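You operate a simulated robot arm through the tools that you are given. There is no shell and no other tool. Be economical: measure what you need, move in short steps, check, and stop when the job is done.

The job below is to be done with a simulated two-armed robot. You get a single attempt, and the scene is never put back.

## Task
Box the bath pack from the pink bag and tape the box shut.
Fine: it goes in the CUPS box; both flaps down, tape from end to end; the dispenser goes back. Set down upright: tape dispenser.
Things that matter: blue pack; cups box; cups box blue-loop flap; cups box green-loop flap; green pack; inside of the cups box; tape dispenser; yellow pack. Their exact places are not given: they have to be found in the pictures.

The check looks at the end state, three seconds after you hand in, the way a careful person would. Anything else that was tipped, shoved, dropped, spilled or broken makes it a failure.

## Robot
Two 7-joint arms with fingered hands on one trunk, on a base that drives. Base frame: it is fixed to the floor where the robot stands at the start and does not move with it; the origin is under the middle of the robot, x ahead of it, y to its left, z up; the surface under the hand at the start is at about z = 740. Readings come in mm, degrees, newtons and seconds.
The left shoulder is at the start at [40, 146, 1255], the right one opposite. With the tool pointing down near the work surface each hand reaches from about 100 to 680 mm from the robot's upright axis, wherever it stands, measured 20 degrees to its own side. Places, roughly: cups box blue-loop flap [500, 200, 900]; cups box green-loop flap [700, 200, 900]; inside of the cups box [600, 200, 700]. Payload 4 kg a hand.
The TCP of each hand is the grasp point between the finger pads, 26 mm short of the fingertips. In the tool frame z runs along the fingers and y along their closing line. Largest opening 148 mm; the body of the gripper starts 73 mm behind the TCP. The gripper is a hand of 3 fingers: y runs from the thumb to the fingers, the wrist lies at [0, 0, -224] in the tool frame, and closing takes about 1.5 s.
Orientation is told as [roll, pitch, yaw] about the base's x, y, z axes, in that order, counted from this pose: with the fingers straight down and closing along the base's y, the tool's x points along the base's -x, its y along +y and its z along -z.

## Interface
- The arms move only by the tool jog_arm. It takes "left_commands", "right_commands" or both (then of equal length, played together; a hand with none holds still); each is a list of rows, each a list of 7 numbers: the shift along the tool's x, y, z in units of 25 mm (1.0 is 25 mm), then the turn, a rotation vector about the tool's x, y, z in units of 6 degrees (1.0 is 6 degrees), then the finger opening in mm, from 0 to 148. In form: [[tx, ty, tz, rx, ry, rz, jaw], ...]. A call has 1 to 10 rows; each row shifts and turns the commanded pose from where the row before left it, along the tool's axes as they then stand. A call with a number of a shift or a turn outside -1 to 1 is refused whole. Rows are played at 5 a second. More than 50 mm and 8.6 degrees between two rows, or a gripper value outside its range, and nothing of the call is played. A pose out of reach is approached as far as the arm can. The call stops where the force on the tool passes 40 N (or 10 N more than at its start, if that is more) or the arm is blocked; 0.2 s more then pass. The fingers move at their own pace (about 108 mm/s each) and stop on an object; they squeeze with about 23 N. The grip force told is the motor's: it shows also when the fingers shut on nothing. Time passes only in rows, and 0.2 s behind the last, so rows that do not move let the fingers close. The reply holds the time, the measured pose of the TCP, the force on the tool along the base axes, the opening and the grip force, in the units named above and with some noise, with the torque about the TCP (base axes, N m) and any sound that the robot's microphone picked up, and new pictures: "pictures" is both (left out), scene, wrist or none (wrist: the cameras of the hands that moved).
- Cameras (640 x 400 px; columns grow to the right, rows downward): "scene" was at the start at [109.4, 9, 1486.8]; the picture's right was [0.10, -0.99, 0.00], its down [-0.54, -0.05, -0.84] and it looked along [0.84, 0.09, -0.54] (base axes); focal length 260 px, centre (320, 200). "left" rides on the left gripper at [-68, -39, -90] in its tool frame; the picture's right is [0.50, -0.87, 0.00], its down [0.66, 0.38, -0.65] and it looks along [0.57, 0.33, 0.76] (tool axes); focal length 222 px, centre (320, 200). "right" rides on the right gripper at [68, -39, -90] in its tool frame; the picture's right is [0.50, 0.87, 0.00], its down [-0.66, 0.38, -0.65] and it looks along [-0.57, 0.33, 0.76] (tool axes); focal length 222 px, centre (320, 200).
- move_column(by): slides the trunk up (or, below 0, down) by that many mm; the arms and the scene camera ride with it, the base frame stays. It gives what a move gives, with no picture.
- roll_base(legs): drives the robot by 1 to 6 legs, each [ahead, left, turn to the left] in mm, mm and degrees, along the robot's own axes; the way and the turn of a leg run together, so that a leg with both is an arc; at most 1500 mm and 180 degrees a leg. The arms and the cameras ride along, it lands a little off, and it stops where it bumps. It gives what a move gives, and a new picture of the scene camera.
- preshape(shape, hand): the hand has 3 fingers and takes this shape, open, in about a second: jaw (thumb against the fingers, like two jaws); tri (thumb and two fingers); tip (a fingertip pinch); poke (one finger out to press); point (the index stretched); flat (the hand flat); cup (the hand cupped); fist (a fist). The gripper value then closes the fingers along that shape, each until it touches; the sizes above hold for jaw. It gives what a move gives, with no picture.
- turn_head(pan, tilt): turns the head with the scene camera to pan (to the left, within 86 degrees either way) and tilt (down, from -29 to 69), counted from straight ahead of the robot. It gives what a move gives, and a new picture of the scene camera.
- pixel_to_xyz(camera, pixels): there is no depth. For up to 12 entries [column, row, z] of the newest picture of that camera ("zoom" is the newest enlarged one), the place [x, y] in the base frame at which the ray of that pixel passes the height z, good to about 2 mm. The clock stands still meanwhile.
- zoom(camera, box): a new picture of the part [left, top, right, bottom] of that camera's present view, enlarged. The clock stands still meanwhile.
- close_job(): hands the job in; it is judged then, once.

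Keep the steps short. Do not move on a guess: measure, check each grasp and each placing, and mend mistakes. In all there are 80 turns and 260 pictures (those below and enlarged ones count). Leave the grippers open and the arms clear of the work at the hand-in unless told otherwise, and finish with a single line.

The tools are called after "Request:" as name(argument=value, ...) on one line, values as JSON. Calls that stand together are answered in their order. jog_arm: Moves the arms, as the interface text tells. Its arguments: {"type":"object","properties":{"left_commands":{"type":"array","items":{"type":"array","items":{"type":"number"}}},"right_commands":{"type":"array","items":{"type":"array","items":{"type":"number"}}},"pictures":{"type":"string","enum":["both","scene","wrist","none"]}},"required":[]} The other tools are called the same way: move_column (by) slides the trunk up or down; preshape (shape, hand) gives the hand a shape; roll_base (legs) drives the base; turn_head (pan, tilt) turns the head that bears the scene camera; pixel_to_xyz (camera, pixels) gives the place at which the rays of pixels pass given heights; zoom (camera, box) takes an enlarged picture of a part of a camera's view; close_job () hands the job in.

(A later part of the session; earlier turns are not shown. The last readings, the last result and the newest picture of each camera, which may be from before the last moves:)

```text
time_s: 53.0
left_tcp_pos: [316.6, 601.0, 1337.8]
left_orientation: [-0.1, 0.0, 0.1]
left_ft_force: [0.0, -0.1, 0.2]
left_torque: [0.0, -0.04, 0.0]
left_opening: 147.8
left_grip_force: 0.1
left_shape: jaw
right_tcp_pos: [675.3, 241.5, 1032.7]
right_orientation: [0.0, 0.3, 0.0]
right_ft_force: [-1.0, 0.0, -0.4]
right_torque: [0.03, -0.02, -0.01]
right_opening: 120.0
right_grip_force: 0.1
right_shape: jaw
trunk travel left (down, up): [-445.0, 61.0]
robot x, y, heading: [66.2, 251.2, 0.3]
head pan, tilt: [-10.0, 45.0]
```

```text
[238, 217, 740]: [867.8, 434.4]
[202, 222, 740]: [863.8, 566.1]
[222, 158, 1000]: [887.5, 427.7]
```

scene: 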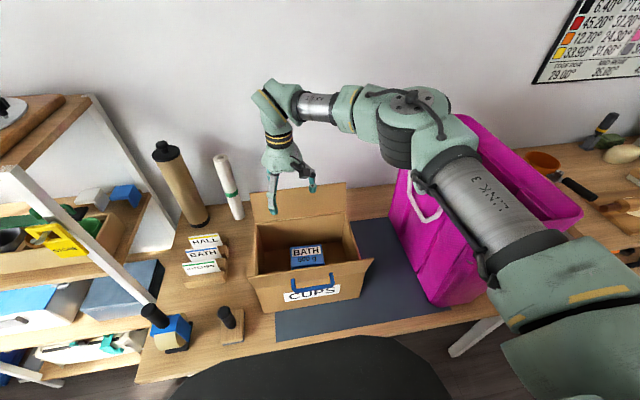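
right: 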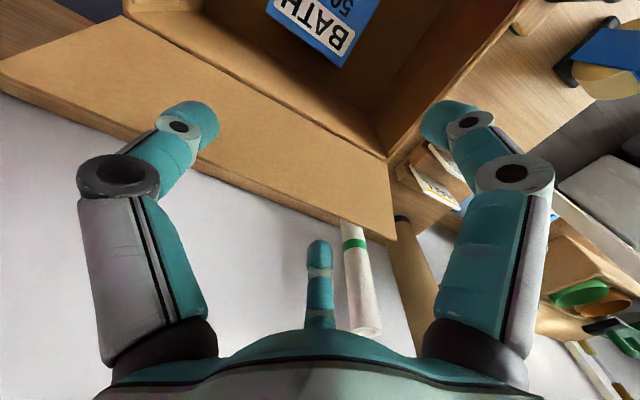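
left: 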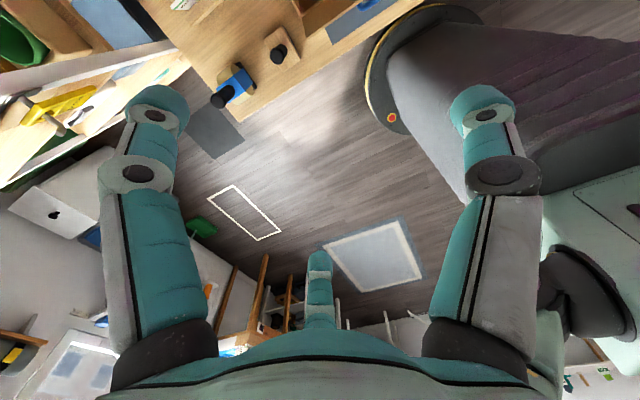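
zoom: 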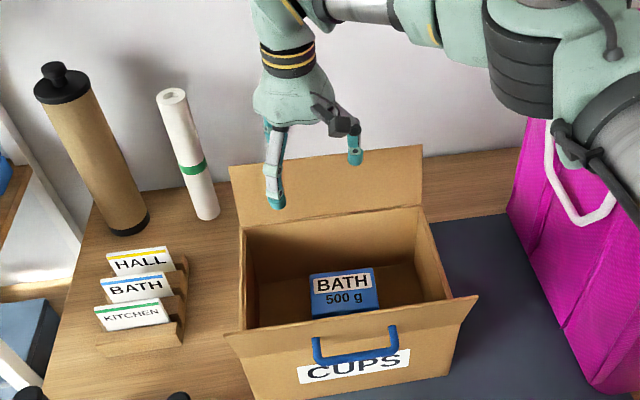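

The far finger (tip ~(320,245)) is beyond the flap's free edge, thumb and near finger inside. Lower 60 mm, then pull toward the robot slowly.

Request:
jog_arm(right_commands=[[0, 0, 0.8, 0, 0, 0, 120], [0, 0, 0.8, 0, 0, 0, 120], [0, 0, 0.8, 0, 0, 0, 120], [0.6, 0, 0, 0, 0, 0, 120], [0.6, 0, 0, 0, 0, 0, 120]])

Request:
zoom(camera="scene", box=[210, 110, 380, 310])

```text
time_s: 54.2
left_tcp_pos: [314.5, 600.6, 1338.3]
left_orientation: [-0.1, -0.1, 0.2]
left_ft_force: [-0.1, 0.5, -0.3]
left_torque: [0.0, 0.0, -0.03]
left_opening: 147.7
left_grip_force: 0.1
left_shape: jaw
right_tcp_pos: [644.7, 239.9, 975.2]
right_orientation: [0.0, 0.0, 0.0]
right_ft_force: [0.2, 0.2, 0.7]
right_torque: [0.0, 0.01, -0.01]
right_opening: 120.0
right_grip_force: 0.1
right_shape: jaw
trunk travel left (down, up): [-445.0, 61.0]
robot x, y, heading: [68.7, 252.9, -0.1]
head pan, tilt: [-10.0, 45.0]
```

scene: 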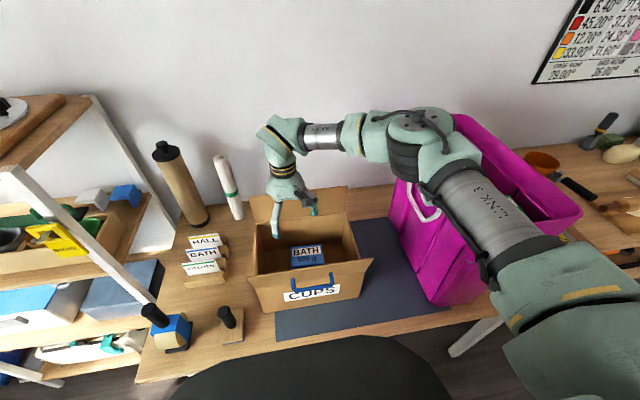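
right: 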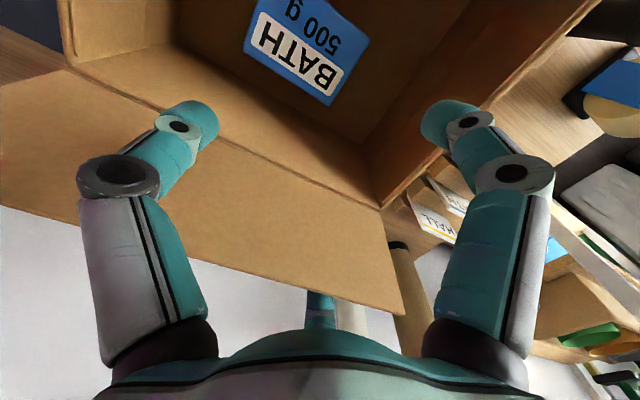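

```text
2.00 times, centred on (295, 210) of scene
```

zoom: 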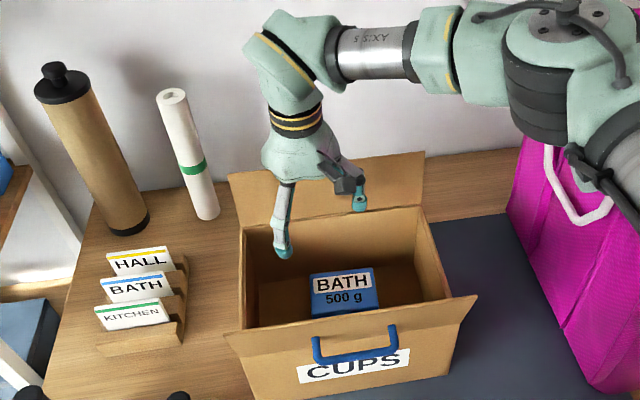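

The flap edge is being followed from behind. Keep pulling and reduce opening, then press down.

Request:
jog_arm(right_commands=[[0.6, 0, 0, 0, 0, 0, 110], [0.6, 0, 0, 0, 0, 0, 100], [0.6, 0, 0, 0, 0, 0, 92], [0.6, 0, 0.2, 0, 0, 0, 92]])

Request:
zoom(camera="scene", box=[210, 110, 380, 310])

```text
time_s: 55.2
left_tcp_pos: [314.0, 599.8, 1337.1]
left_orientation: [0.0, -0.1, 0.2]
left_ft_force: [0.2, 0.9, 0.1]
left_torque: [0.03, -0.02, 0.01]
left_opening: 148.1
left_grip_force: 0.1
left_shape: jaw
right_tcp_pos: [585.7, 241.3, 969.0]
right_orientation: [0.1, 0.1, -0.1]
right_ft_force: [-0.7, 0.2, -0.3]
right_torque: [-0.02, -0.01, -0.03]
right_opening: 93.2
right_grip_force: 0.0
right_shape: jaw
trunk travel left (down, up): [-445.0, 61.0]
robot x, y, heading: [68.6, 253.2, -0.0]
head pan, tilt: [-10.0, 45.0]
```

scene: 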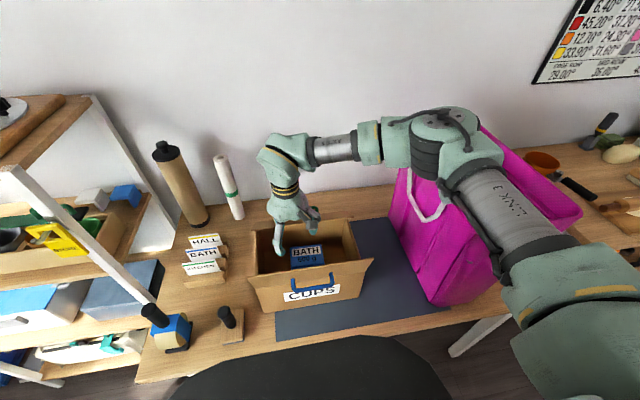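
right: 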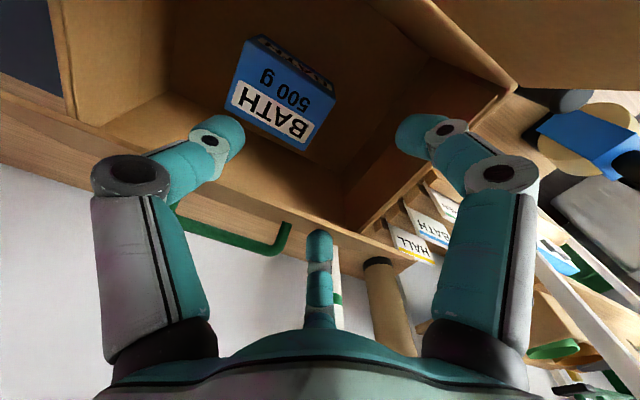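

```text
2.00 times, centred on (295, 210) of scene
```

zoom: 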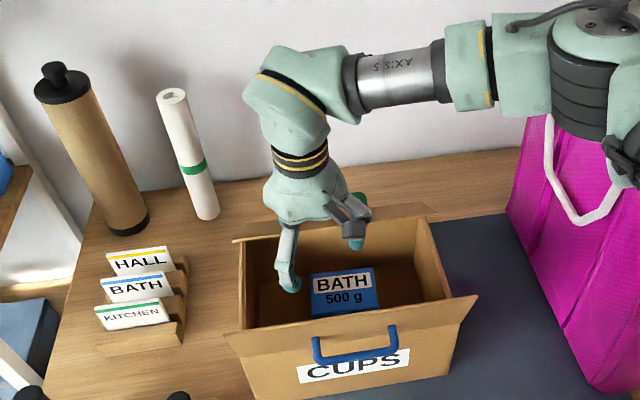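

Flap is leaning inward; green loop visible. Now pull a little more and press down.

Request:
jog_arm(right_commands=[[0.4, 0, 0.5, 0, 0, 0, 92], [0.2, 0, 0.5, 0, 0, 0, 92], [0, 0, 0.5, 0, 0, 0, 92]])

Request:
zoom(camera="scene", box=[210, 110, 380, 310])

```text
time_s: 56.0
left_tcp_pos: [316.0, 600.7, 1337.5]
left_orientation: [-0.1, -0.1, 0.2]
left_ft_force: [0.1, 0.3, 0.6]
left_torque: [-0.02, -0.03, 0.02]
left_opening: 148.0
left_grip_force: 0.0
left_shape: jaw
right_tcp_pos: [568.6, 241.0, 931.6]
right_orientation: [-0.1, 0.1, -0.1]
right_ft_force: [-0.3, -0.5, 0.0]
right_torque: [0.02, -0.02, 0.02]
right_opening: 92.6
right_grip_force: 0.0
right_shape: jaw
trunk travel left (down, up): [-445.0, 61.0]
robot x, y, heading: [69.3, 254.8, 0.3]
head pan, tilt: [-10.0, 45.0]
```

scene: 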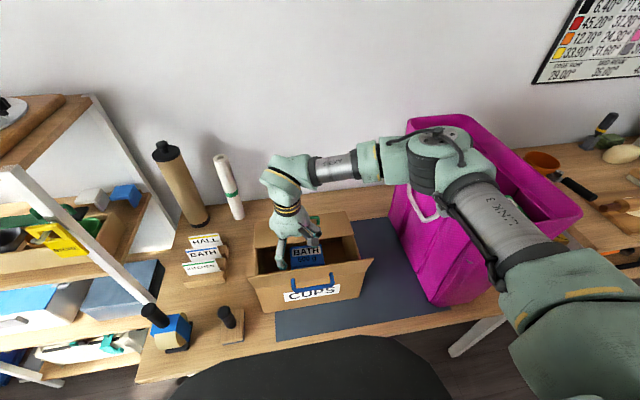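
right: 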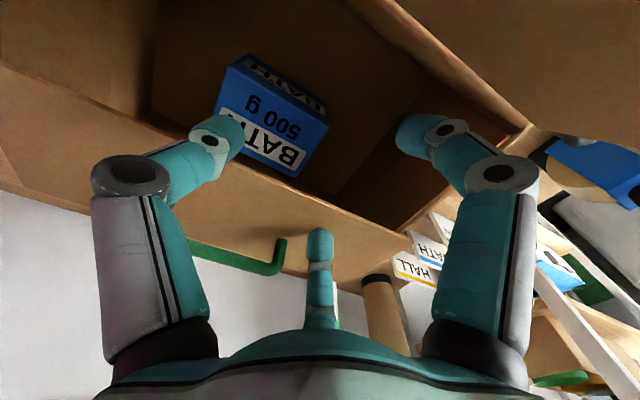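

```text
2.00 times, centred on (295, 210) of scene
```

zoom: 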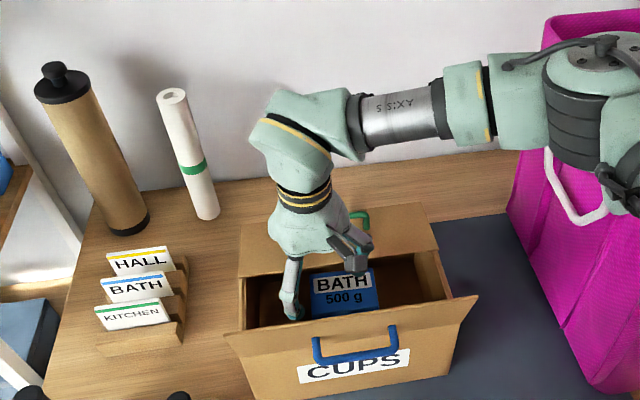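

Flap nearly flat. Press down slightly more.

Request:
jog_arm(right_commands=[[0, 0, 0.16, 0, 0, 0, 92], [0, 0, 0.16, 0, 0, 0, 92]], pictures="none")

Request:
zoom(camera="scene", box=[230, 190, 380, 310])

```text
time_s: 56.6
left_tcp_pos: [315.9, 600.1, 1337.1]
left_orientation: [-0.1, -0.2, 0.2]
left_ft_force: [0.1, 0.0, 0.2]
left_torque: [0.0, 0.0, 0.02]
left_opening: 147.7
left_grip_force: 0.1
left_shape: jaw
right_tcp_pos: [568.8, 241.8, 924.3]
right_orientation: [0.0, 0.2, 0.1]
right_ft_force: [-0.2, -0.4, 0.0]
right_torque: [0.03, 0.01, 0.0]
right_opening: 92.8
right_grip_force: 0.0
right_shape: jaw
trunk travel left (down, up): [-445.0, 61.0]
robot x, y, heading: [65.1, 253.1, 0.0]
head pan, tilt: [-10.0, 45.0]
```

```text
3.33 times, centred on (305, 250) of scene
```

zoom: 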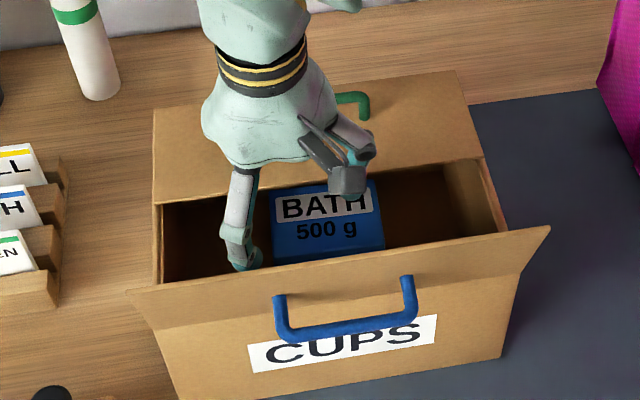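

Raise straight up and see whether the flap stays down.

Request:
jog_arm(right_commands=[[0, 0, -0.5, 0, 0, 0, 92], [0, 0, -1, 0, 0, 0, 92], [0, 0, -1, 0, 0, 0, 92], [0, 0, -1, 0, 0, 0, 92], [0, 0, -1, 0, 0, 0, 110], [0.6, 0, -0.6, 0, 0, 0, 120], [0.7, 0, 0, 0, 0, 0, 120], [0.8, 0, 0, 0, 0, 0, 120], [0.8, 0, 0, 0, 0, 0, 120]])

Request:
zoom(camera="scene", box=[210, 110, 380, 310])

```text
time_s: 58.6
left_tcp_pos: [315.4, 599.5, 1337.9]
left_orientation: [0.0, -0.1, 0.1]
left_ft_force: [0.5, -0.4, 0.8]
left_torque: [-0.01, -0.04, 0.02]
left_opening: 148.0
left_grip_force: 0.0
left_shape: jaw
right_tcp_pos: [496.1, 239.7, 1052.3]
right_orientation: [0.0, 0.1, 0.0]
right_ft_force: [-0.5, -0.2, 0.9]
right_torque: [0.03, -0.01, 0.01]
right_opening: 119.7
right_grip_force: 0.1
right_shape: jaw
trunk travel left (down, up): [-445.0, 61.0]
robot x, y, heading: [65.0, 252.9, 0.5]
head pan, tilt: [-10.0, 45.0]
```

scene: 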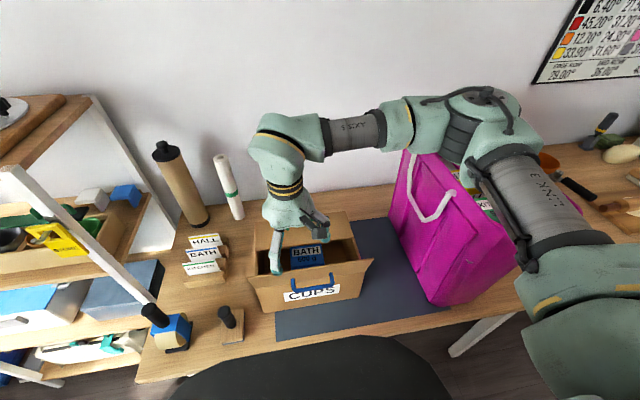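
right: 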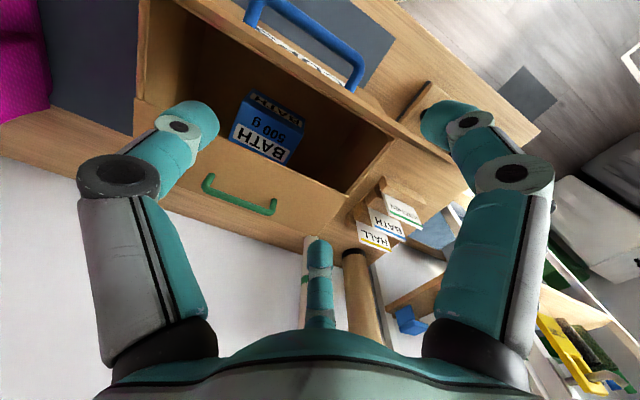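

```text
2.00 times, centred on (295, 210) of scene
```

zoom: 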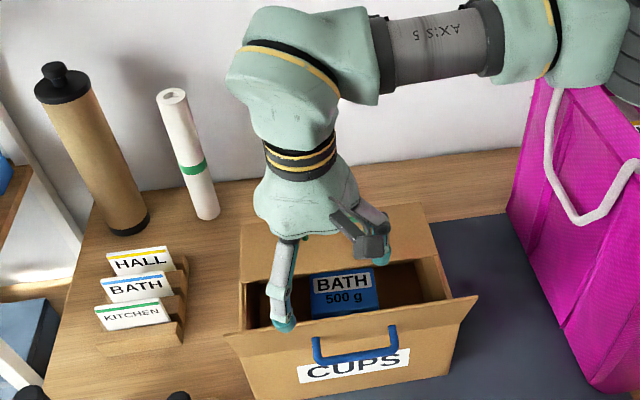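

Far flap stays closed. Now lower the near finger outside the near flap (y≈279) and push it inward at tip height ~945.

Request:
jog_arm(right_commands=[[0, 0, 0.9, 0, 0, 0, 120], [0, 0, 0.9, 0, 0, 0, 120], [0, 0, 0.9, 0, 0, 0, 120], [0, 0, 0.5, 0, 0, 0, 120], [-0.6, 0, 0, 0, 0, 0, 120], [-0.6, 0, 0, 0, 0, 0, 120]])

Request:
zoom(camera="scene", box=[210, 110, 380, 310])

```text
time_s: 60.0
left_tcp_pos: [315.5, 600.3, 1337.9]
left_orientation: [-0.1, -0.1, 0.3]
left_ft_force: [0.2, -0.1, -0.6]
left_torque: [0.01, 0.01, -0.01]
left_opening: 147.6
left_grip_force: 0.0
left_shape: jaw
right_tcp_pos: [527.3, 242.1, 971.4]
right_orientation: [-0.1, 0.1, 0.0]
right_ft_force: [0.3, -0.4, 0.7]
right_torque: [0.02, 0.02, 0.04]
right_opening: 119.7
right_grip_force: 0.0
right_shape: jaw
trunk travel left (down, up): [-445.0, 61.0]
robot x, y, heading: [67.4, 248.4, 0.2]
head pan, tilt: [-10.0, 45.0]
```

scene: 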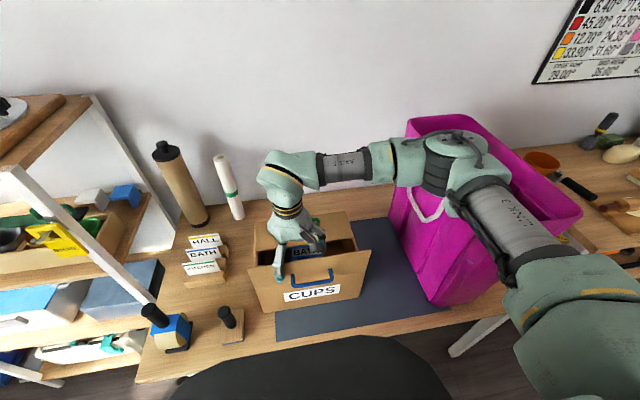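
right: 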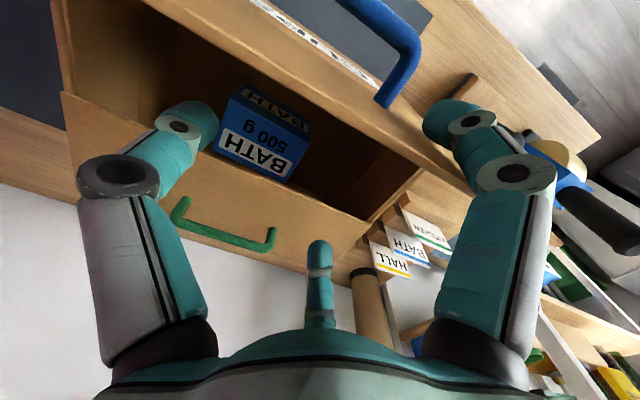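

```text
2.00 times, centred on (295, 210) of scene
```

zoom: 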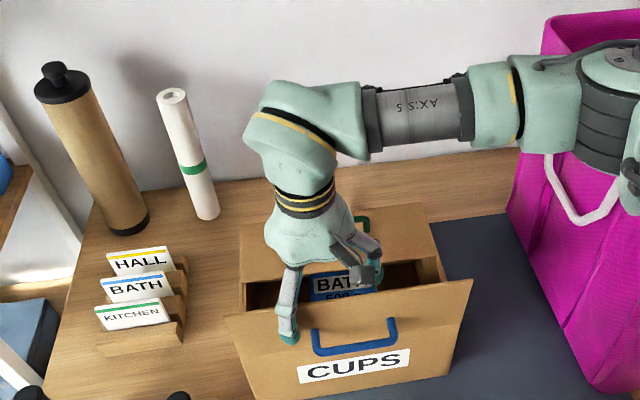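

Finger is outside and the near flap is rising. Push on.

Request:
jog_arm(right_commands=[[-0.6, 0, 0, 0, 0, 0, 120], [-0.6, 0, 0, 0, 0, 0, 120], [-0.6, 0, 0, 0, 0, 0, 112], [-0.5, 0, 0, 0, 0, 0, 104], [-0.4, 0, 0, 0, 0, 0, 104]])

Request:
zoom(camera="scene", box=[210, 110, 380, 310])

```text
time_s: 61.2
left_tcp_pos: [315.9, 600.4, 1339.3]
left_orientation: [-0.1, 0.0, 0.3]
left_ft_force: [0.5, -0.1, 1.0]
left_torque: [0.0, -0.01, 0.02]
left_opening: 147.9
left_grip_force: 0.1
left_shape: jaw
right_tcp_pos: [594.2, 242.1, 970.3]
right_orientation: [0.1, 0.1, 0.2]
right_ft_force: [0.6, 0.2, 0.1]
right_torque: [-0.01, 0.02, 0.01]
right_opening: 104.9
right_grip_force: 0.0
right_shape: jaw
trunk travel left (down, up): [-445.0, 61.0]
robot x, y, heading: [64.6, 250.3, 0.5]
head pan, tilt: [-10.0, 45.0]
```

scene: 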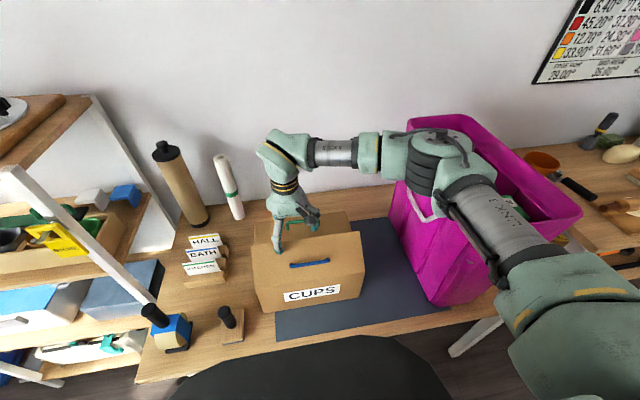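
right: 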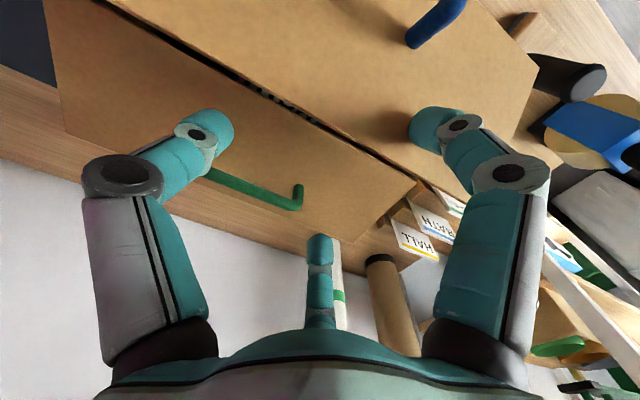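

```text
2.00 times, centred on (295, 210) of scene
```

zoom: 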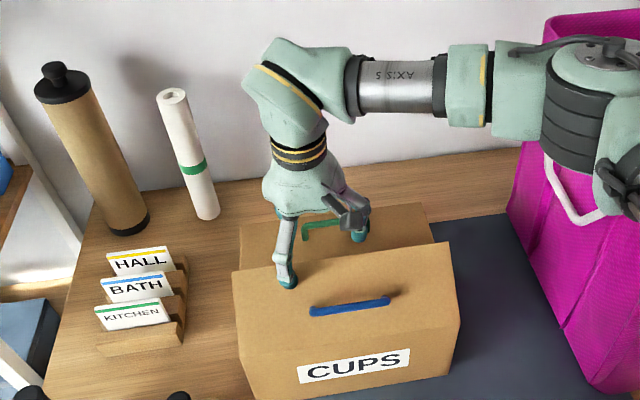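

Near flap at ~40°. Press down with the near finger; thumb comes down by the seam, clear of the green loop.

Request:
jog_arm(right_commands=[[-0.1, 0, 0.4, 0, 0, 0, 104], [-0.1, 0, 0.4, 0, 0, 0, 104], [-0.1, 0, 0.4, 0, 0, 0, 104], [0, 0, 0.3, 0, 0, 0, 104]])

Request:
zoom(camera="scene", box=[230, 190, 380, 310])

```text
time_s: 62.2
left_tcp_pos: [315.0, 601.3, 1337.1]
left_orientation: [0.0, -0.1, 0.2]
left_ft_force: [-0.1, 0.5, 0.3]
left_torque: [0.01, -0.02, -0.05]
left_opening: 147.7
left_grip_force: 0.0
left_shape: jaw
right_tcp_pos: [602.1, 241.5, 931.9]
right_orientation: [-0.1, 0.1, 0.1]
right_ft_force: [-0.4, 0.6, 0.9]
right_torque: [0.01, 0.02, -0.03]
right_opening: 104.5
right_grip_force: 0.2
right_shape: jaw
trunk travel left (down, up): [-445.0, 61.0]
robot x, y, heading: [65.0, 250.5, 0.2]
head pan, tilt: [-10.0, 45.0]
```

scene: 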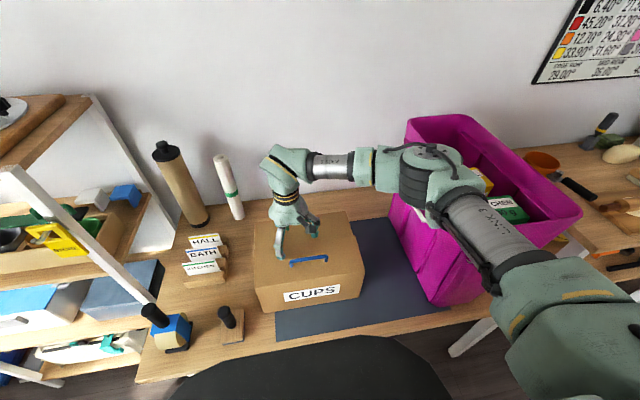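
right: 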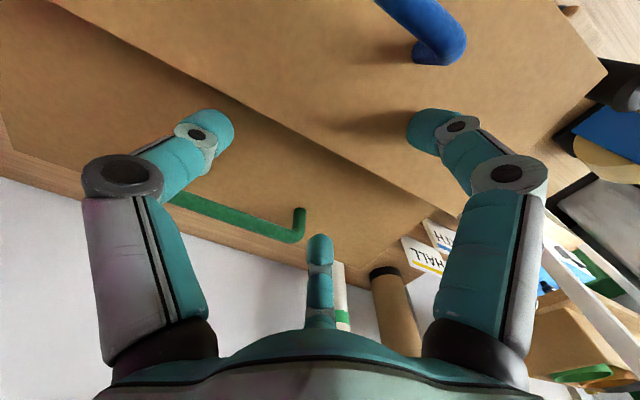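

```text
3.33 times, centred on (305, 250) of scene
```

zoom: 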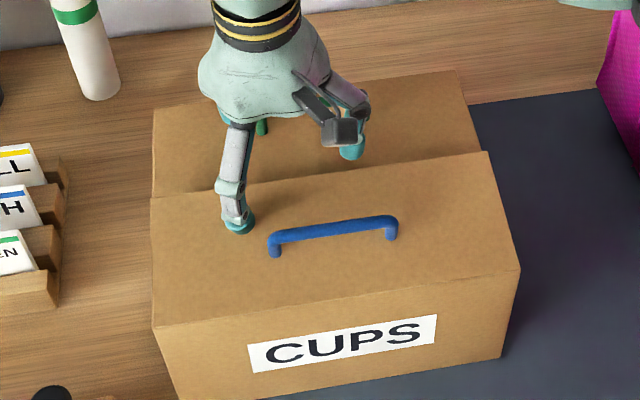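

Almost flat. Press the last millimetres.

Request:
jog_arm(right_commands=[[0, 0, 0.16, 0, 0, 0, 104], [0, 0, 0.16, 0, 0, 0, 104], [0, 0, 0.16, 0, 0, 0, 104]], pictures="wrist")

Request:
zoom(camera="scene", box=[230, 190, 380, 310])

```text
time_s: 63.0
left_tcp_pos: [315.2, 599.9, 1338.6]
left_orientation: [-0.1, -0.1, 0.1]
left_ft_force: [-0.1, 0.6, 0.4]
left_torque: [0.04, -0.01, -0.04]
left_opening: 147.5
left_grip_force: 0.1
left_shape: jaw
right_tcp_pos: [601.1, 240.1, 921.8]
right_orientation: [0.0, 0.0, 0.0]
right_ft_force: [-0.9, -0.1, 1.3]
right_torque: [0.05, -0.06, -0.03]
right_opening: 104.3
right_grip_force: 0.1
right_shape: jaw
trunk travel left (down, up): [-445.0, 61.0]
robot x, y, heading: [68.6, 255.4, 0.1]
head pan, tilt: [-10.0, 45.0]
```

right: 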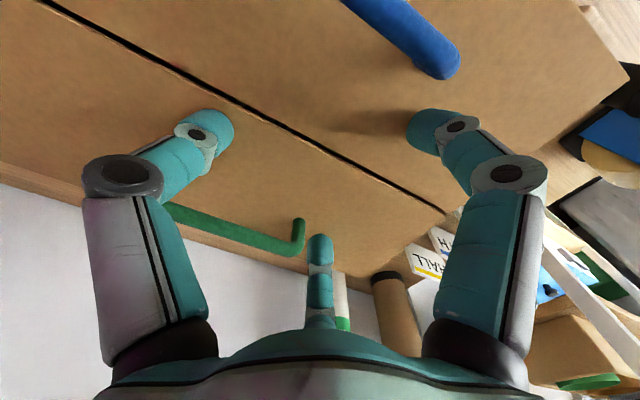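

```text
3.33 times, centred on (305, 250) of scene
```

zoom: 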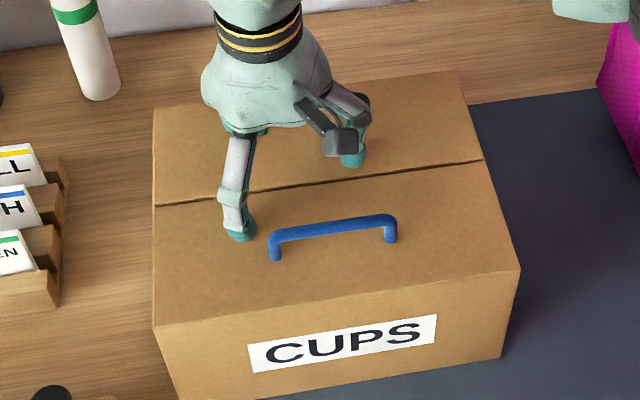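

Both flaps flat. Raise the right hand well clear and check they stay.

Request:
jog_arm(right_commands=[[0, 0, -0.5, 0, 0, 0, 104], [0, 0, -1, 0, 0, 0, 104], [0, 0, -1, 0, 0, 0, 104], [0, 0, -1, 0, 0, 0, 104], [0, 0, -1, 0, 0, 0, 104], [0, 0, -1, 0, 0, 0, 104], [0, -0.5, -1, 0, 0, 0, 104], [0.5, -1, -1, 0, 0, 0, 104], [0.8, -1, -1, 0, 0, 0, 104], [0.8, -1, -1, 0, 0, 0, 104]], pictures="none")

Request:
jog_arm(right_commands=[[1, -1, -1, 0, 0, 0, 104], [1, -1, -1, 0, 0, 0, 104], [1, -1, -1, 0, 0, 0, 104], [1, -0.5, -0.5, 0, 0, 0, 104]], pictures="none")

Request:
turn_head(pan=10, tilt=50)

Request:
zoom(camera="scene", box=[180, 130, 480, 340])

```text
time_s: 65.2
left_tcp_pos: [314.6, 600.7, 1338.1]
left_orientation: [0.0, -0.2, 0.3]
left_ft_force: [0.7, 0.1, -0.4]
left_torque: [0.01, 0.02, 0.02]
left_opening: 147.7
left_grip_force: 0.0
left_shape: jaw
right_tcp_pos: [548.9, 152.6, 1160.0]
right_orientation: [0.1, 0.1, 0.1]
right_ft_force: [-0.2, -0.2, 0.7]
right_torque: [0.01, -0.03, -0.01]
right_opening: 104.4
right_grip_force: 0.1
right_shape: jaw
trunk travel left (down, up): [-445.0, 61.0]
robot x, y, heading: [65.7, 250.1, 0.2]
head pan, tilt: [-10.0, 45.0]
```

```text
time_s: 66.2
left_tcp_pos: [313.0, 600.2, 1338.1]
left_orientation: [0.0, -0.1, 0.2]
left_ft_force: [1.0, 0.1, 0.0]
left_torque: [0.02, 0.03, 0.04]
left_opening: 147.9
left_grip_force: 0.0
left_shape: jaw
right_tcp_pos: [445.6, 64.4, 1247.7]
right_orientation: [0.1, 0.0, 0.1]
right_ft_force: [-0.6, -1.4, -0.7]
right_torque: [-0.02, 0.01, -0.01]
right_opening: 104.3
right_grip_force: 0.0
right_shape: jaw
trunk travel left (down, up): [-445.0, 61.0]
robot x, y, heading: [66.9, 250.7, 0.1]
head pan, tilt: [-10.0, 45.0]
```

```text
time_s: 67.1
left_tcp_pos: [315.4, 599.8, 1338.3]
left_orientation: [0.0, 0.0, 0.3]
left_ft_force: [0.3, 0.6, -0.3]
left_torque: [-0.01, 0.01, 0.02]
left_opening: 148.0
left_grip_force: 0.1
left_shape: jaw
right_tcp_pos: [449.0, 65.8, 1247.3]
right_orientation: [0.1, 0.0, 0.2]
right_ft_force: [0.3, -0.2, -0.5]
right_torque: [-0.02, -0.02, -0.04]
right_opening: 104.0
right_grip_force: 0.0
right_shape: jaw
trunk travel left (down, up): [-445.0, 61.0]
robot x, y, heading: [64.7, 249.6, -0.0]
head pan, tilt: [10.0, 50.0]
```

scene: 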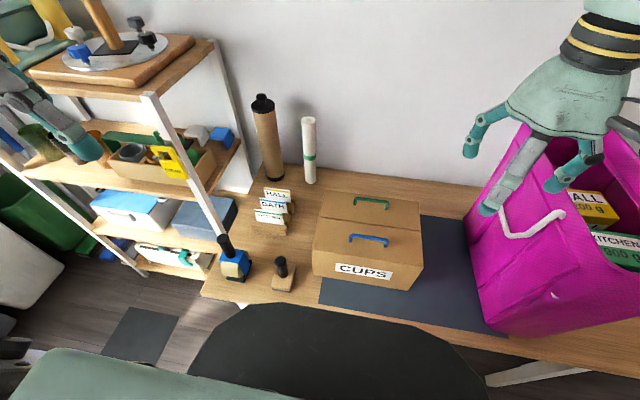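

```text
1.90 times, centred on (330, 235) of scene
```

zoom: 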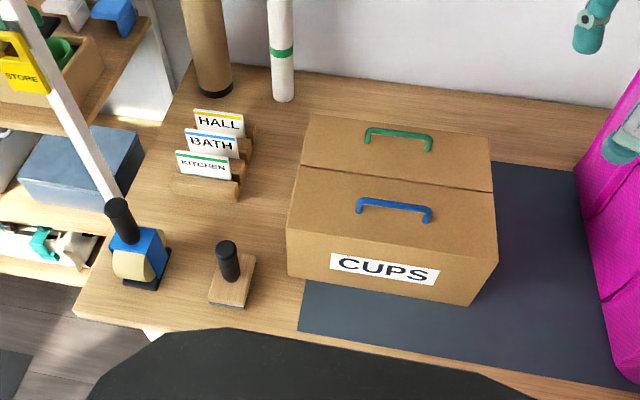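

Box closed neatly. Now zoom on the dispenser and the box top to measure.

Request:
zoom(camera="scene", box=[205, 220, 305, 305])

Request:
zoom(camera="scene", box=[300, 180, 435, 300])

Request:
pixel_to_xyz(camera="scene", pixels=[[316, 218, 897], [421, 230.5, 897], [320, 191, 897], [419, 204, 897], [313, 250, 897], [422, 264, 897], [223, 281, 742], [247, 277, 742], [223, 241, 850], [223, 241, 880], [236, 262, 800], [284, 286, 742]])

```text
4.71 times, centred on (255, 262) of scene
```

zoom: 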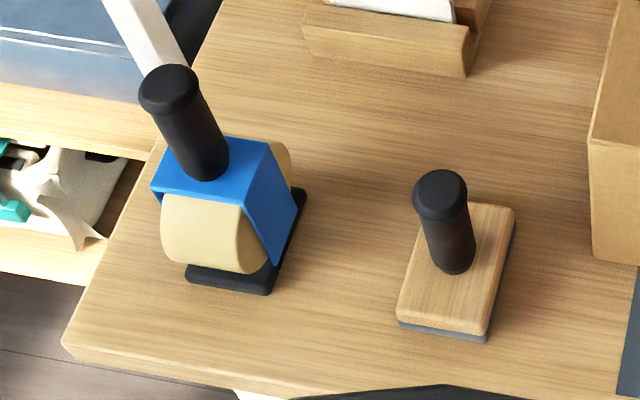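

```text
3.33 times, centred on (368, 240) of scene
```

zoom: 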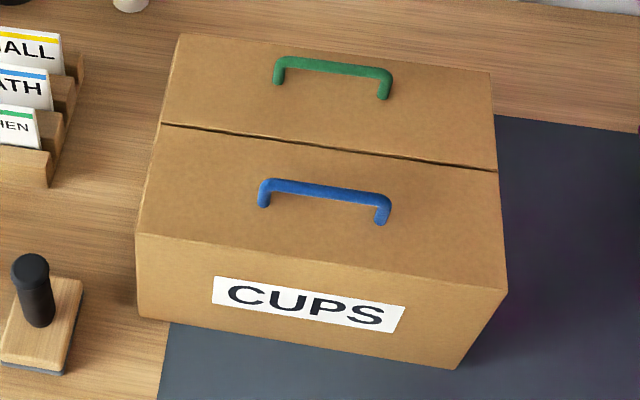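

```text
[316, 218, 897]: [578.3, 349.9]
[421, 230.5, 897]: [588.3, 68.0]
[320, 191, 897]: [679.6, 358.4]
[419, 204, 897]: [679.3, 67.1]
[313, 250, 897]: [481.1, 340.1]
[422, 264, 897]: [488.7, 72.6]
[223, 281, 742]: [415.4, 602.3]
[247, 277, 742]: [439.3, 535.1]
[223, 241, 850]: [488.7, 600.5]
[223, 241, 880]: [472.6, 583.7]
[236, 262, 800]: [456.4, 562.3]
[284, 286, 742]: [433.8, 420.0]
```

Request:
pixel_to_xyz(camera="scene", pixels=[[320, 217.5, 897], [421.2, 231.6, 897], [313, 249.6, 897], [424.2, 267, 897], [326, 190, 897], [419.7, 201.9, 897], [226.8, 278, 745], [244.4, 281.7, 745], [251.8, 259.9, 745], [230.6, 256.7, 810], [223.2, 237, 880], [223.2, 237, 920]])

Request:
zoom(camera="left", box=[0, 0, 640, 400])

```text
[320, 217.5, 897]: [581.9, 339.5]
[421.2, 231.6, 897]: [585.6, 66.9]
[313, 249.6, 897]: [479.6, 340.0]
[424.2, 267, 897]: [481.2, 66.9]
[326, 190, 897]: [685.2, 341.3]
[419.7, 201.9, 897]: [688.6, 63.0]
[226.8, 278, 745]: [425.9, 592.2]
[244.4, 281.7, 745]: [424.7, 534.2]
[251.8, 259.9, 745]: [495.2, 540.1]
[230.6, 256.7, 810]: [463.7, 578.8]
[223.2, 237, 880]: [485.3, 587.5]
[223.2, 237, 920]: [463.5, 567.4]
```

```text
1.00 times, centred on (320, 200) of left (not enlarged: the box is as wide or as high as the picture)
```

zoom: 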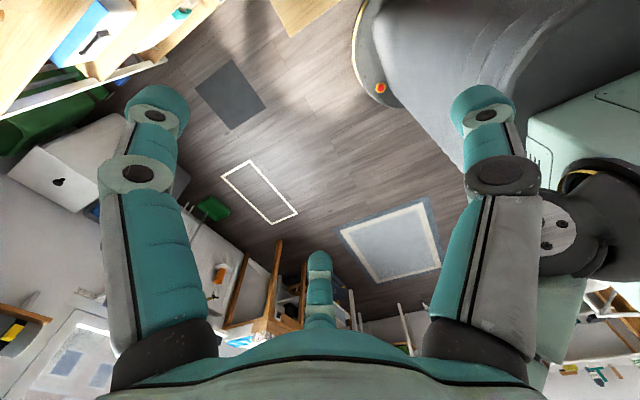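

Request:
pixel_to_xyz(camera="scene", pixels=[[222, 232, 742], [200, 185, 900], [200, 185, 1000], [150, 100, 1100], [150, 100, 1150], [150, 100, 1200], [222, 232, 850]])

Request:
zoom(camera="scene", box=[120, 80, 300, 290])

```text
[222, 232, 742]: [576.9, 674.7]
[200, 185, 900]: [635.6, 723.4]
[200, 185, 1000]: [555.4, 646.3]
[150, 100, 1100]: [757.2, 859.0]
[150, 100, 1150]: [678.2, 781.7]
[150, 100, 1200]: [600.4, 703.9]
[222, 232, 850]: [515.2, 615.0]
```

```text
1.90 times, centred on (210, 185) of scene
```

zoom: 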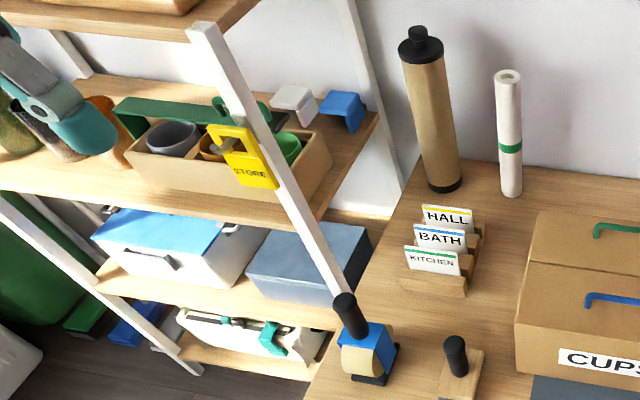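

The shelf pole is ~175 mm from the dispenser; OK. Move left hand over the dispenser handle (≈[463,570]).

Request:
jog_arm(left_commands=[[-0.6, -0.12, 1, 0, 0, 0, 148], [-0.6, -0.12, 1, 0, 0, 0, 148], [-0.6, -0.12, 1, 0, 0, 0, 148], [-0.6, -0.12, 1, 0, 0, 0, 148], [-0.6, -0.12, 1, 0, 0, 0, 148], [-0.6, -0.12, 1, 0, 0, 0, 148], [-0.6, -0.12, 1, 0, 0, 0, 148], [-0.6, -0.12, 1, 0, 0, 0, 148], [-0.6, -0.12, 1, 0, 0, 0, 148], [-0.5, -0.12, 1, 0, 0, 0, 120]])

Request:
zoom(camera="left", box=[200, 60, 440, 260])

```text
time_s: 69.3
left_tcp_pos: [465.4, 571.1, 1090.1]
left_orientation: [-0.1, -0.1, 0.2]
left_ft_force: [0.8, 0.7, 0.1]
left_torque: [0.01, 0.0, 0.03]
left_opening: 120.2
left_grip_force: 0.0
left_shape: jaw
right_tcp_pos: [449.0, 66.7, 1245.9]
right_orientation: [0.0, 0.1, 0.0]
right_ft_force: [0.7, -0.4, 0.1]
right_torque: [-0.01, 0.05, 0.02]
right_opening: 104.3
right_grip_force: 0.0
right_shape: jaw
trunk travel left (down, up): [-445.0, 61.0]
robot x, y, heading: [68.3, 254.8, 0.1]
head pan, tilt: [10.0, 50.0]
```

scene: 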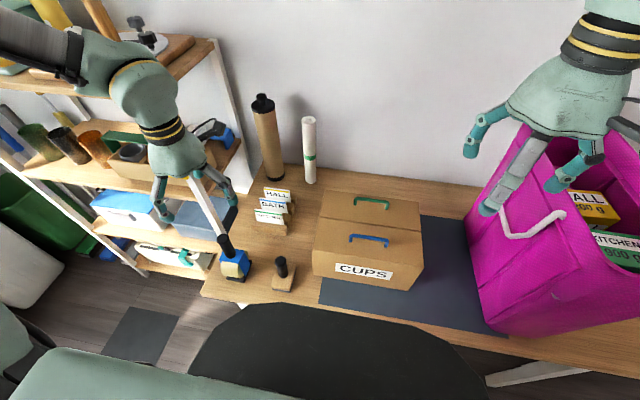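
left: 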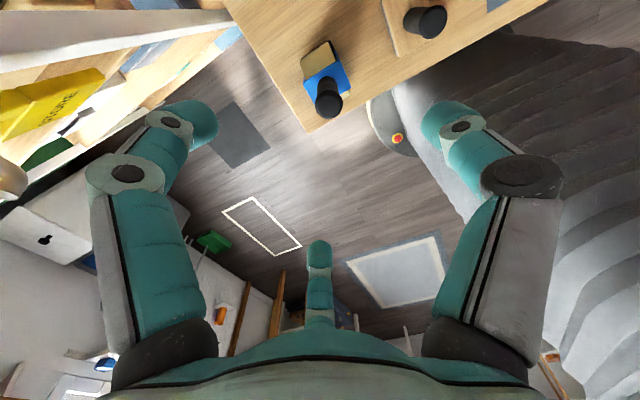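

```text
2.00 times, centred on (320, 160) of left
```

zoom: 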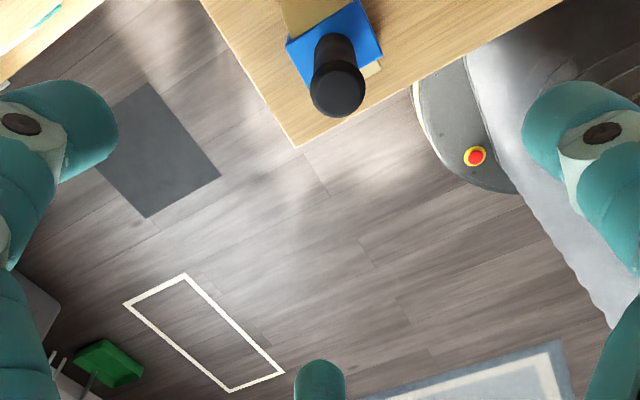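

Request:
pixel_to_xyz(camera="left", pixels=[[329, 105, 860], [329, 105, 920], [326.5, 82.5, 800], [326.5, 82.5, 840], [312.8, 131.7, 742]])

Request:
zoom(camera="scene", box=[200, 220, 260, 290])

```text
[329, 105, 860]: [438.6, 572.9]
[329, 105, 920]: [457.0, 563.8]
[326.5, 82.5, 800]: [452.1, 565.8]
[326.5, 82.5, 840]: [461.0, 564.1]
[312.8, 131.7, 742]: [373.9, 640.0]
```

```text
5.71 times, centred on (230, 255) of scene
```

zoom: 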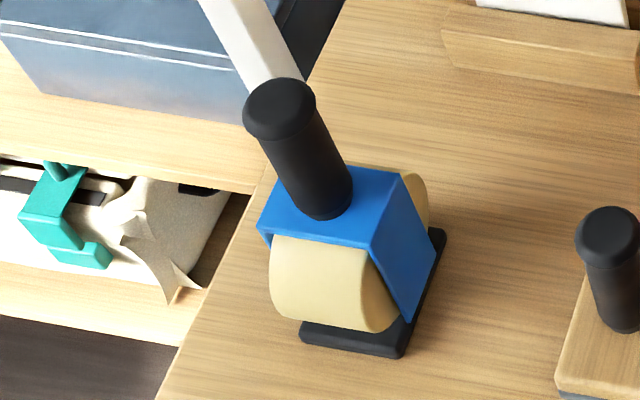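

Handle is vertical at ≈(459,564), z≈830–922. Descend to just above, aligned, and check.

Request:
jog_arm(left_commands=[[0.25, -0.28, 0.6, 0, 0, 0, 110], [0, 0, 1, 0, 0, 0, 110], [0, 0, 1, 0, 0, 0, 110], [0, 0, 1, 0, 0, 0, 110], [0, 0, 1, 0, 0, 0, 110]])

Request:
zoom(camera="scene", box=[170, 150, 300, 300])

```text
time_s: 70.5
left_tcp_pos: [457.1, 563.6, 973.3]
left_orientation: [-0.2, -0.1, 0.1]
left_ft_force: [-0.5, 0.5, -0.2]
left_torque: [-0.01, 0.0, 0.04]
left_opening: 110.5
left_grip_force: 0.1
left_shape: jaw
right_tcp_pos: [448.7, 64.8, 1246.3]
right_orientation: [0.0, 0.2, 0.0]
right_ft_force: [0.3, 0.9, -0.6]
right_torque: [0.03, 0.01, -0.02]
right_opening: 104.2
right_grip_force: 0.1
right_shape: jaw
trunk travel left (down, up): [-445.0, 61.0]
robot x, y, heading: [65.9, 254.2, 0.3]
head pan, tilt: [10.0, 50.0]
```

scene: 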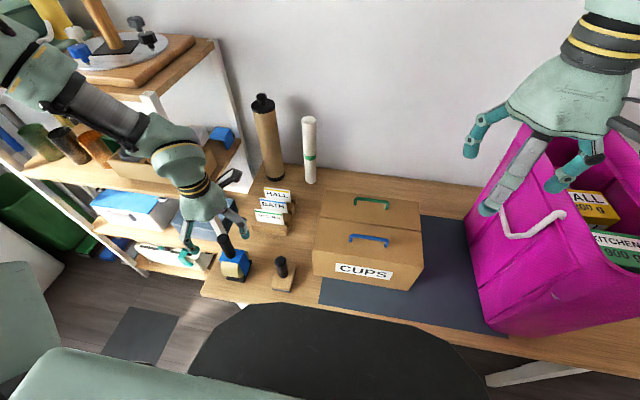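
left: 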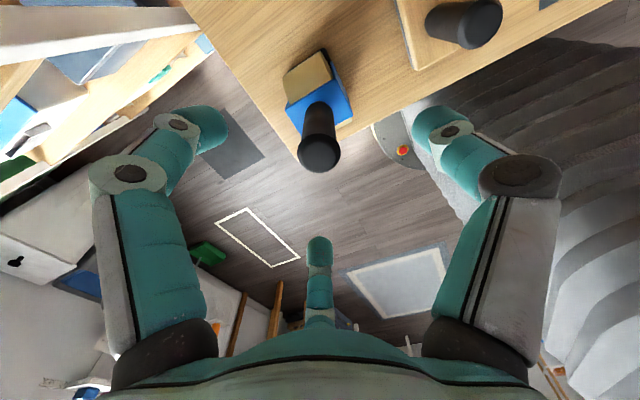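

```text
2.67 times, centred on (235, 225) of scene
```

zoom: 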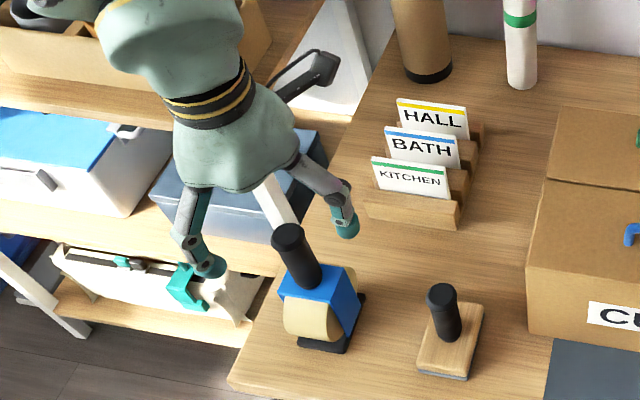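

Handle top at (319,153) matches the tool axis exactly. Lower 88 mm and grip.

Request:
jog_arm(left_commands=[[0, 0, 0.9, 0, 0, 0, 100], [0, 0, 0.9, 0, 0, 0, 100], [0, 0, 0.9, 0, 0, 0, 100], [0, 0, 0.8, 0, 0, 0, 100], [0, 0, 0, 0, 0, 0, 20], [0, 0, 0, 0, 0, 0, 15], [0, 0, 0, 0, 0, 0, 15], [0, 0, 0, 0, 0, 0, 15], [0, 0, 0, 0, 0, 0, 15]])

Request:
zoom(camera="scene", box=[170, 150, 300, 300])

```text
time_s: 72.5
left_tcp_pos: [455.4, 565.9, 893.9]
left_orientation: [-0.2, -0.1, 0.2]
left_ft_force: [-0.6, -0.7, 0.0]
left_torque: [-0.07, -0.02, -0.01]
left_opening: 20.6
left_grip_force: 23.5
left_shape: jaw
left hand out of reach, approached as far as the arm can: row 4
right_tcp_pos: [447.9, 66.0, 1246.7]
right_orientation: [0.1, 0.1, 0.2]
right_ft_force: [-0.9, -0.3, 0.3]
right_torque: [0.02, 0.0, -0.03]
right_opening: 103.9
right_grip_force: 0.2
right_shape: jaw
trunk travel left (down, up): [-445.0, 61.0]
robot x, y, heading: [68.0, 251.4, 0.1]
head pan, tilt: [10.0, 50.0]
```

scene: 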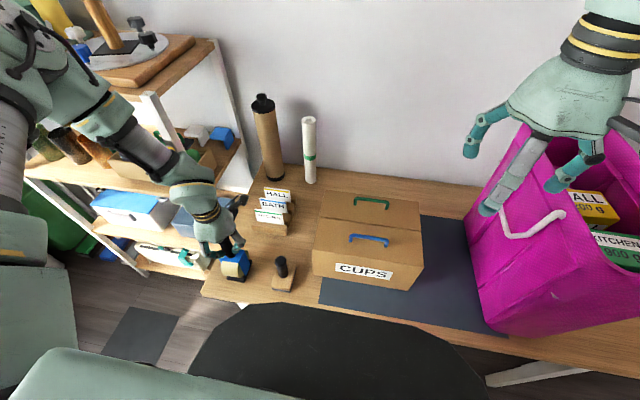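
left: 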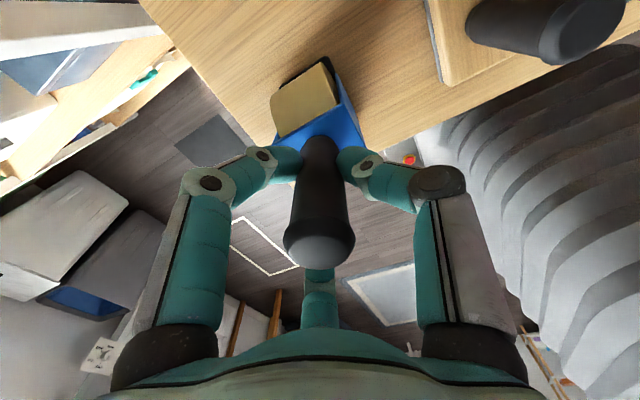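

```text
2.67 times, centred on (235, 225) of scene
```

zoom: 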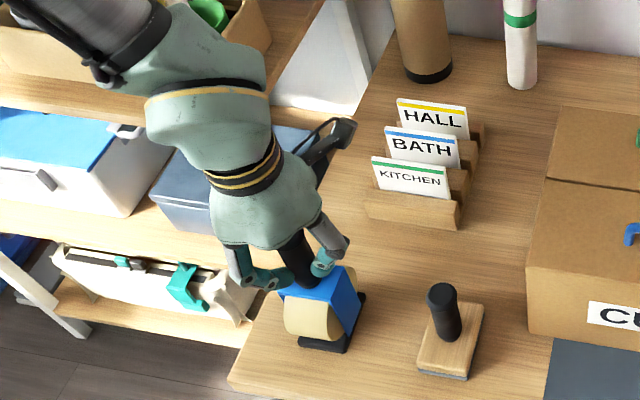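

Handle gripped (20.6 mm, 23 N). TCP z=894 on the table is my reference. Lift and check.

Request:
jog_arm(left_commands=[[0, 0, -0.4, 0, 0, 0, 10], [0, 0, -0.8, 0, 0, 0, 10], [0, 0, -1, 0, 0, 0, 10], [0, 0, -1, 0, 0, 0, 10], [0, 0, -1, 0, 0, 0, 10], [0, 0, -1, 0, 0, 0, 10], [0, 0, -1, 0, 0, 0, 10], [0, 0, -1, 0, 0, 0, 10], [0, 0, -1, 0, 0, 0, 10]])

Request:
zoom(camera="scene", box=[150, 110, 310, 300])

```text
time_s: 74.5
left_tcp_pos: [453.7, 566.0, 1097.8]
left_orientation: [-0.1, 0.0, 0.0]
left_ft_force: [-0.7, -0.2, -4.4]
left_torque: [-0.02, 0.03, 0.01]
left_opening: 20.5
left_grip_force: 22.9
left_shape: jaw
right_tcp_pos: [448.1, 65.1, 1246.8]
right_orientation: [0.1, 0.0, 0.1]
right_ft_force: [-0.4, 0.4, -0.4]
right_torque: [-0.01, -0.02, 0.0]
right_opening: 104.1
right_grip_force: 0.2
right_shape: jaw
trunk travel left (down, up): [-445.0, 61.0]
robot x, y, heading: [66.4, 251.5, 0.2]
head pan, tilt: [10.0, 50.0]
```

scene: 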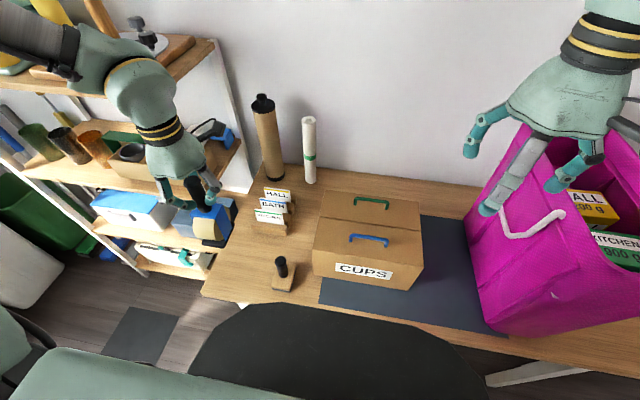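
left: 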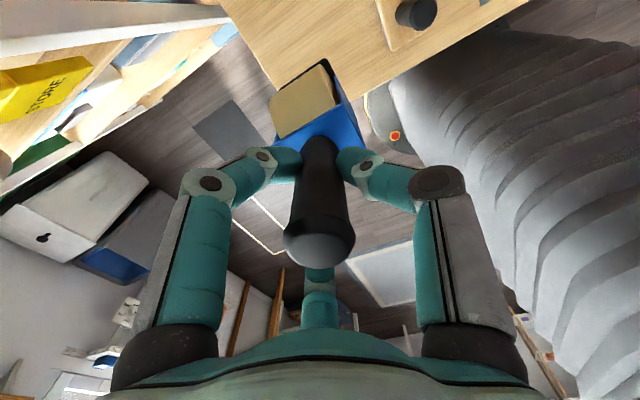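

```text
2.11 times, centred on (230, 205) of scene
```

zoom: 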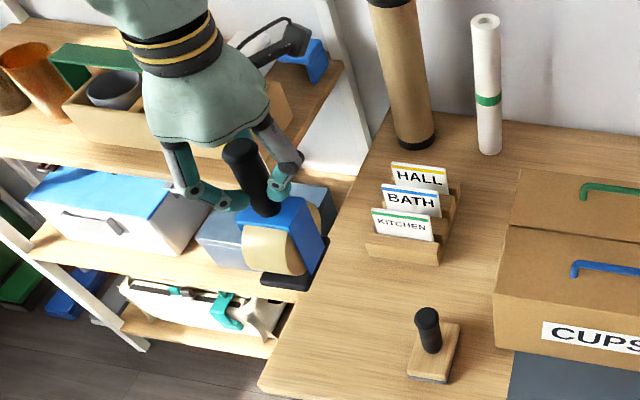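

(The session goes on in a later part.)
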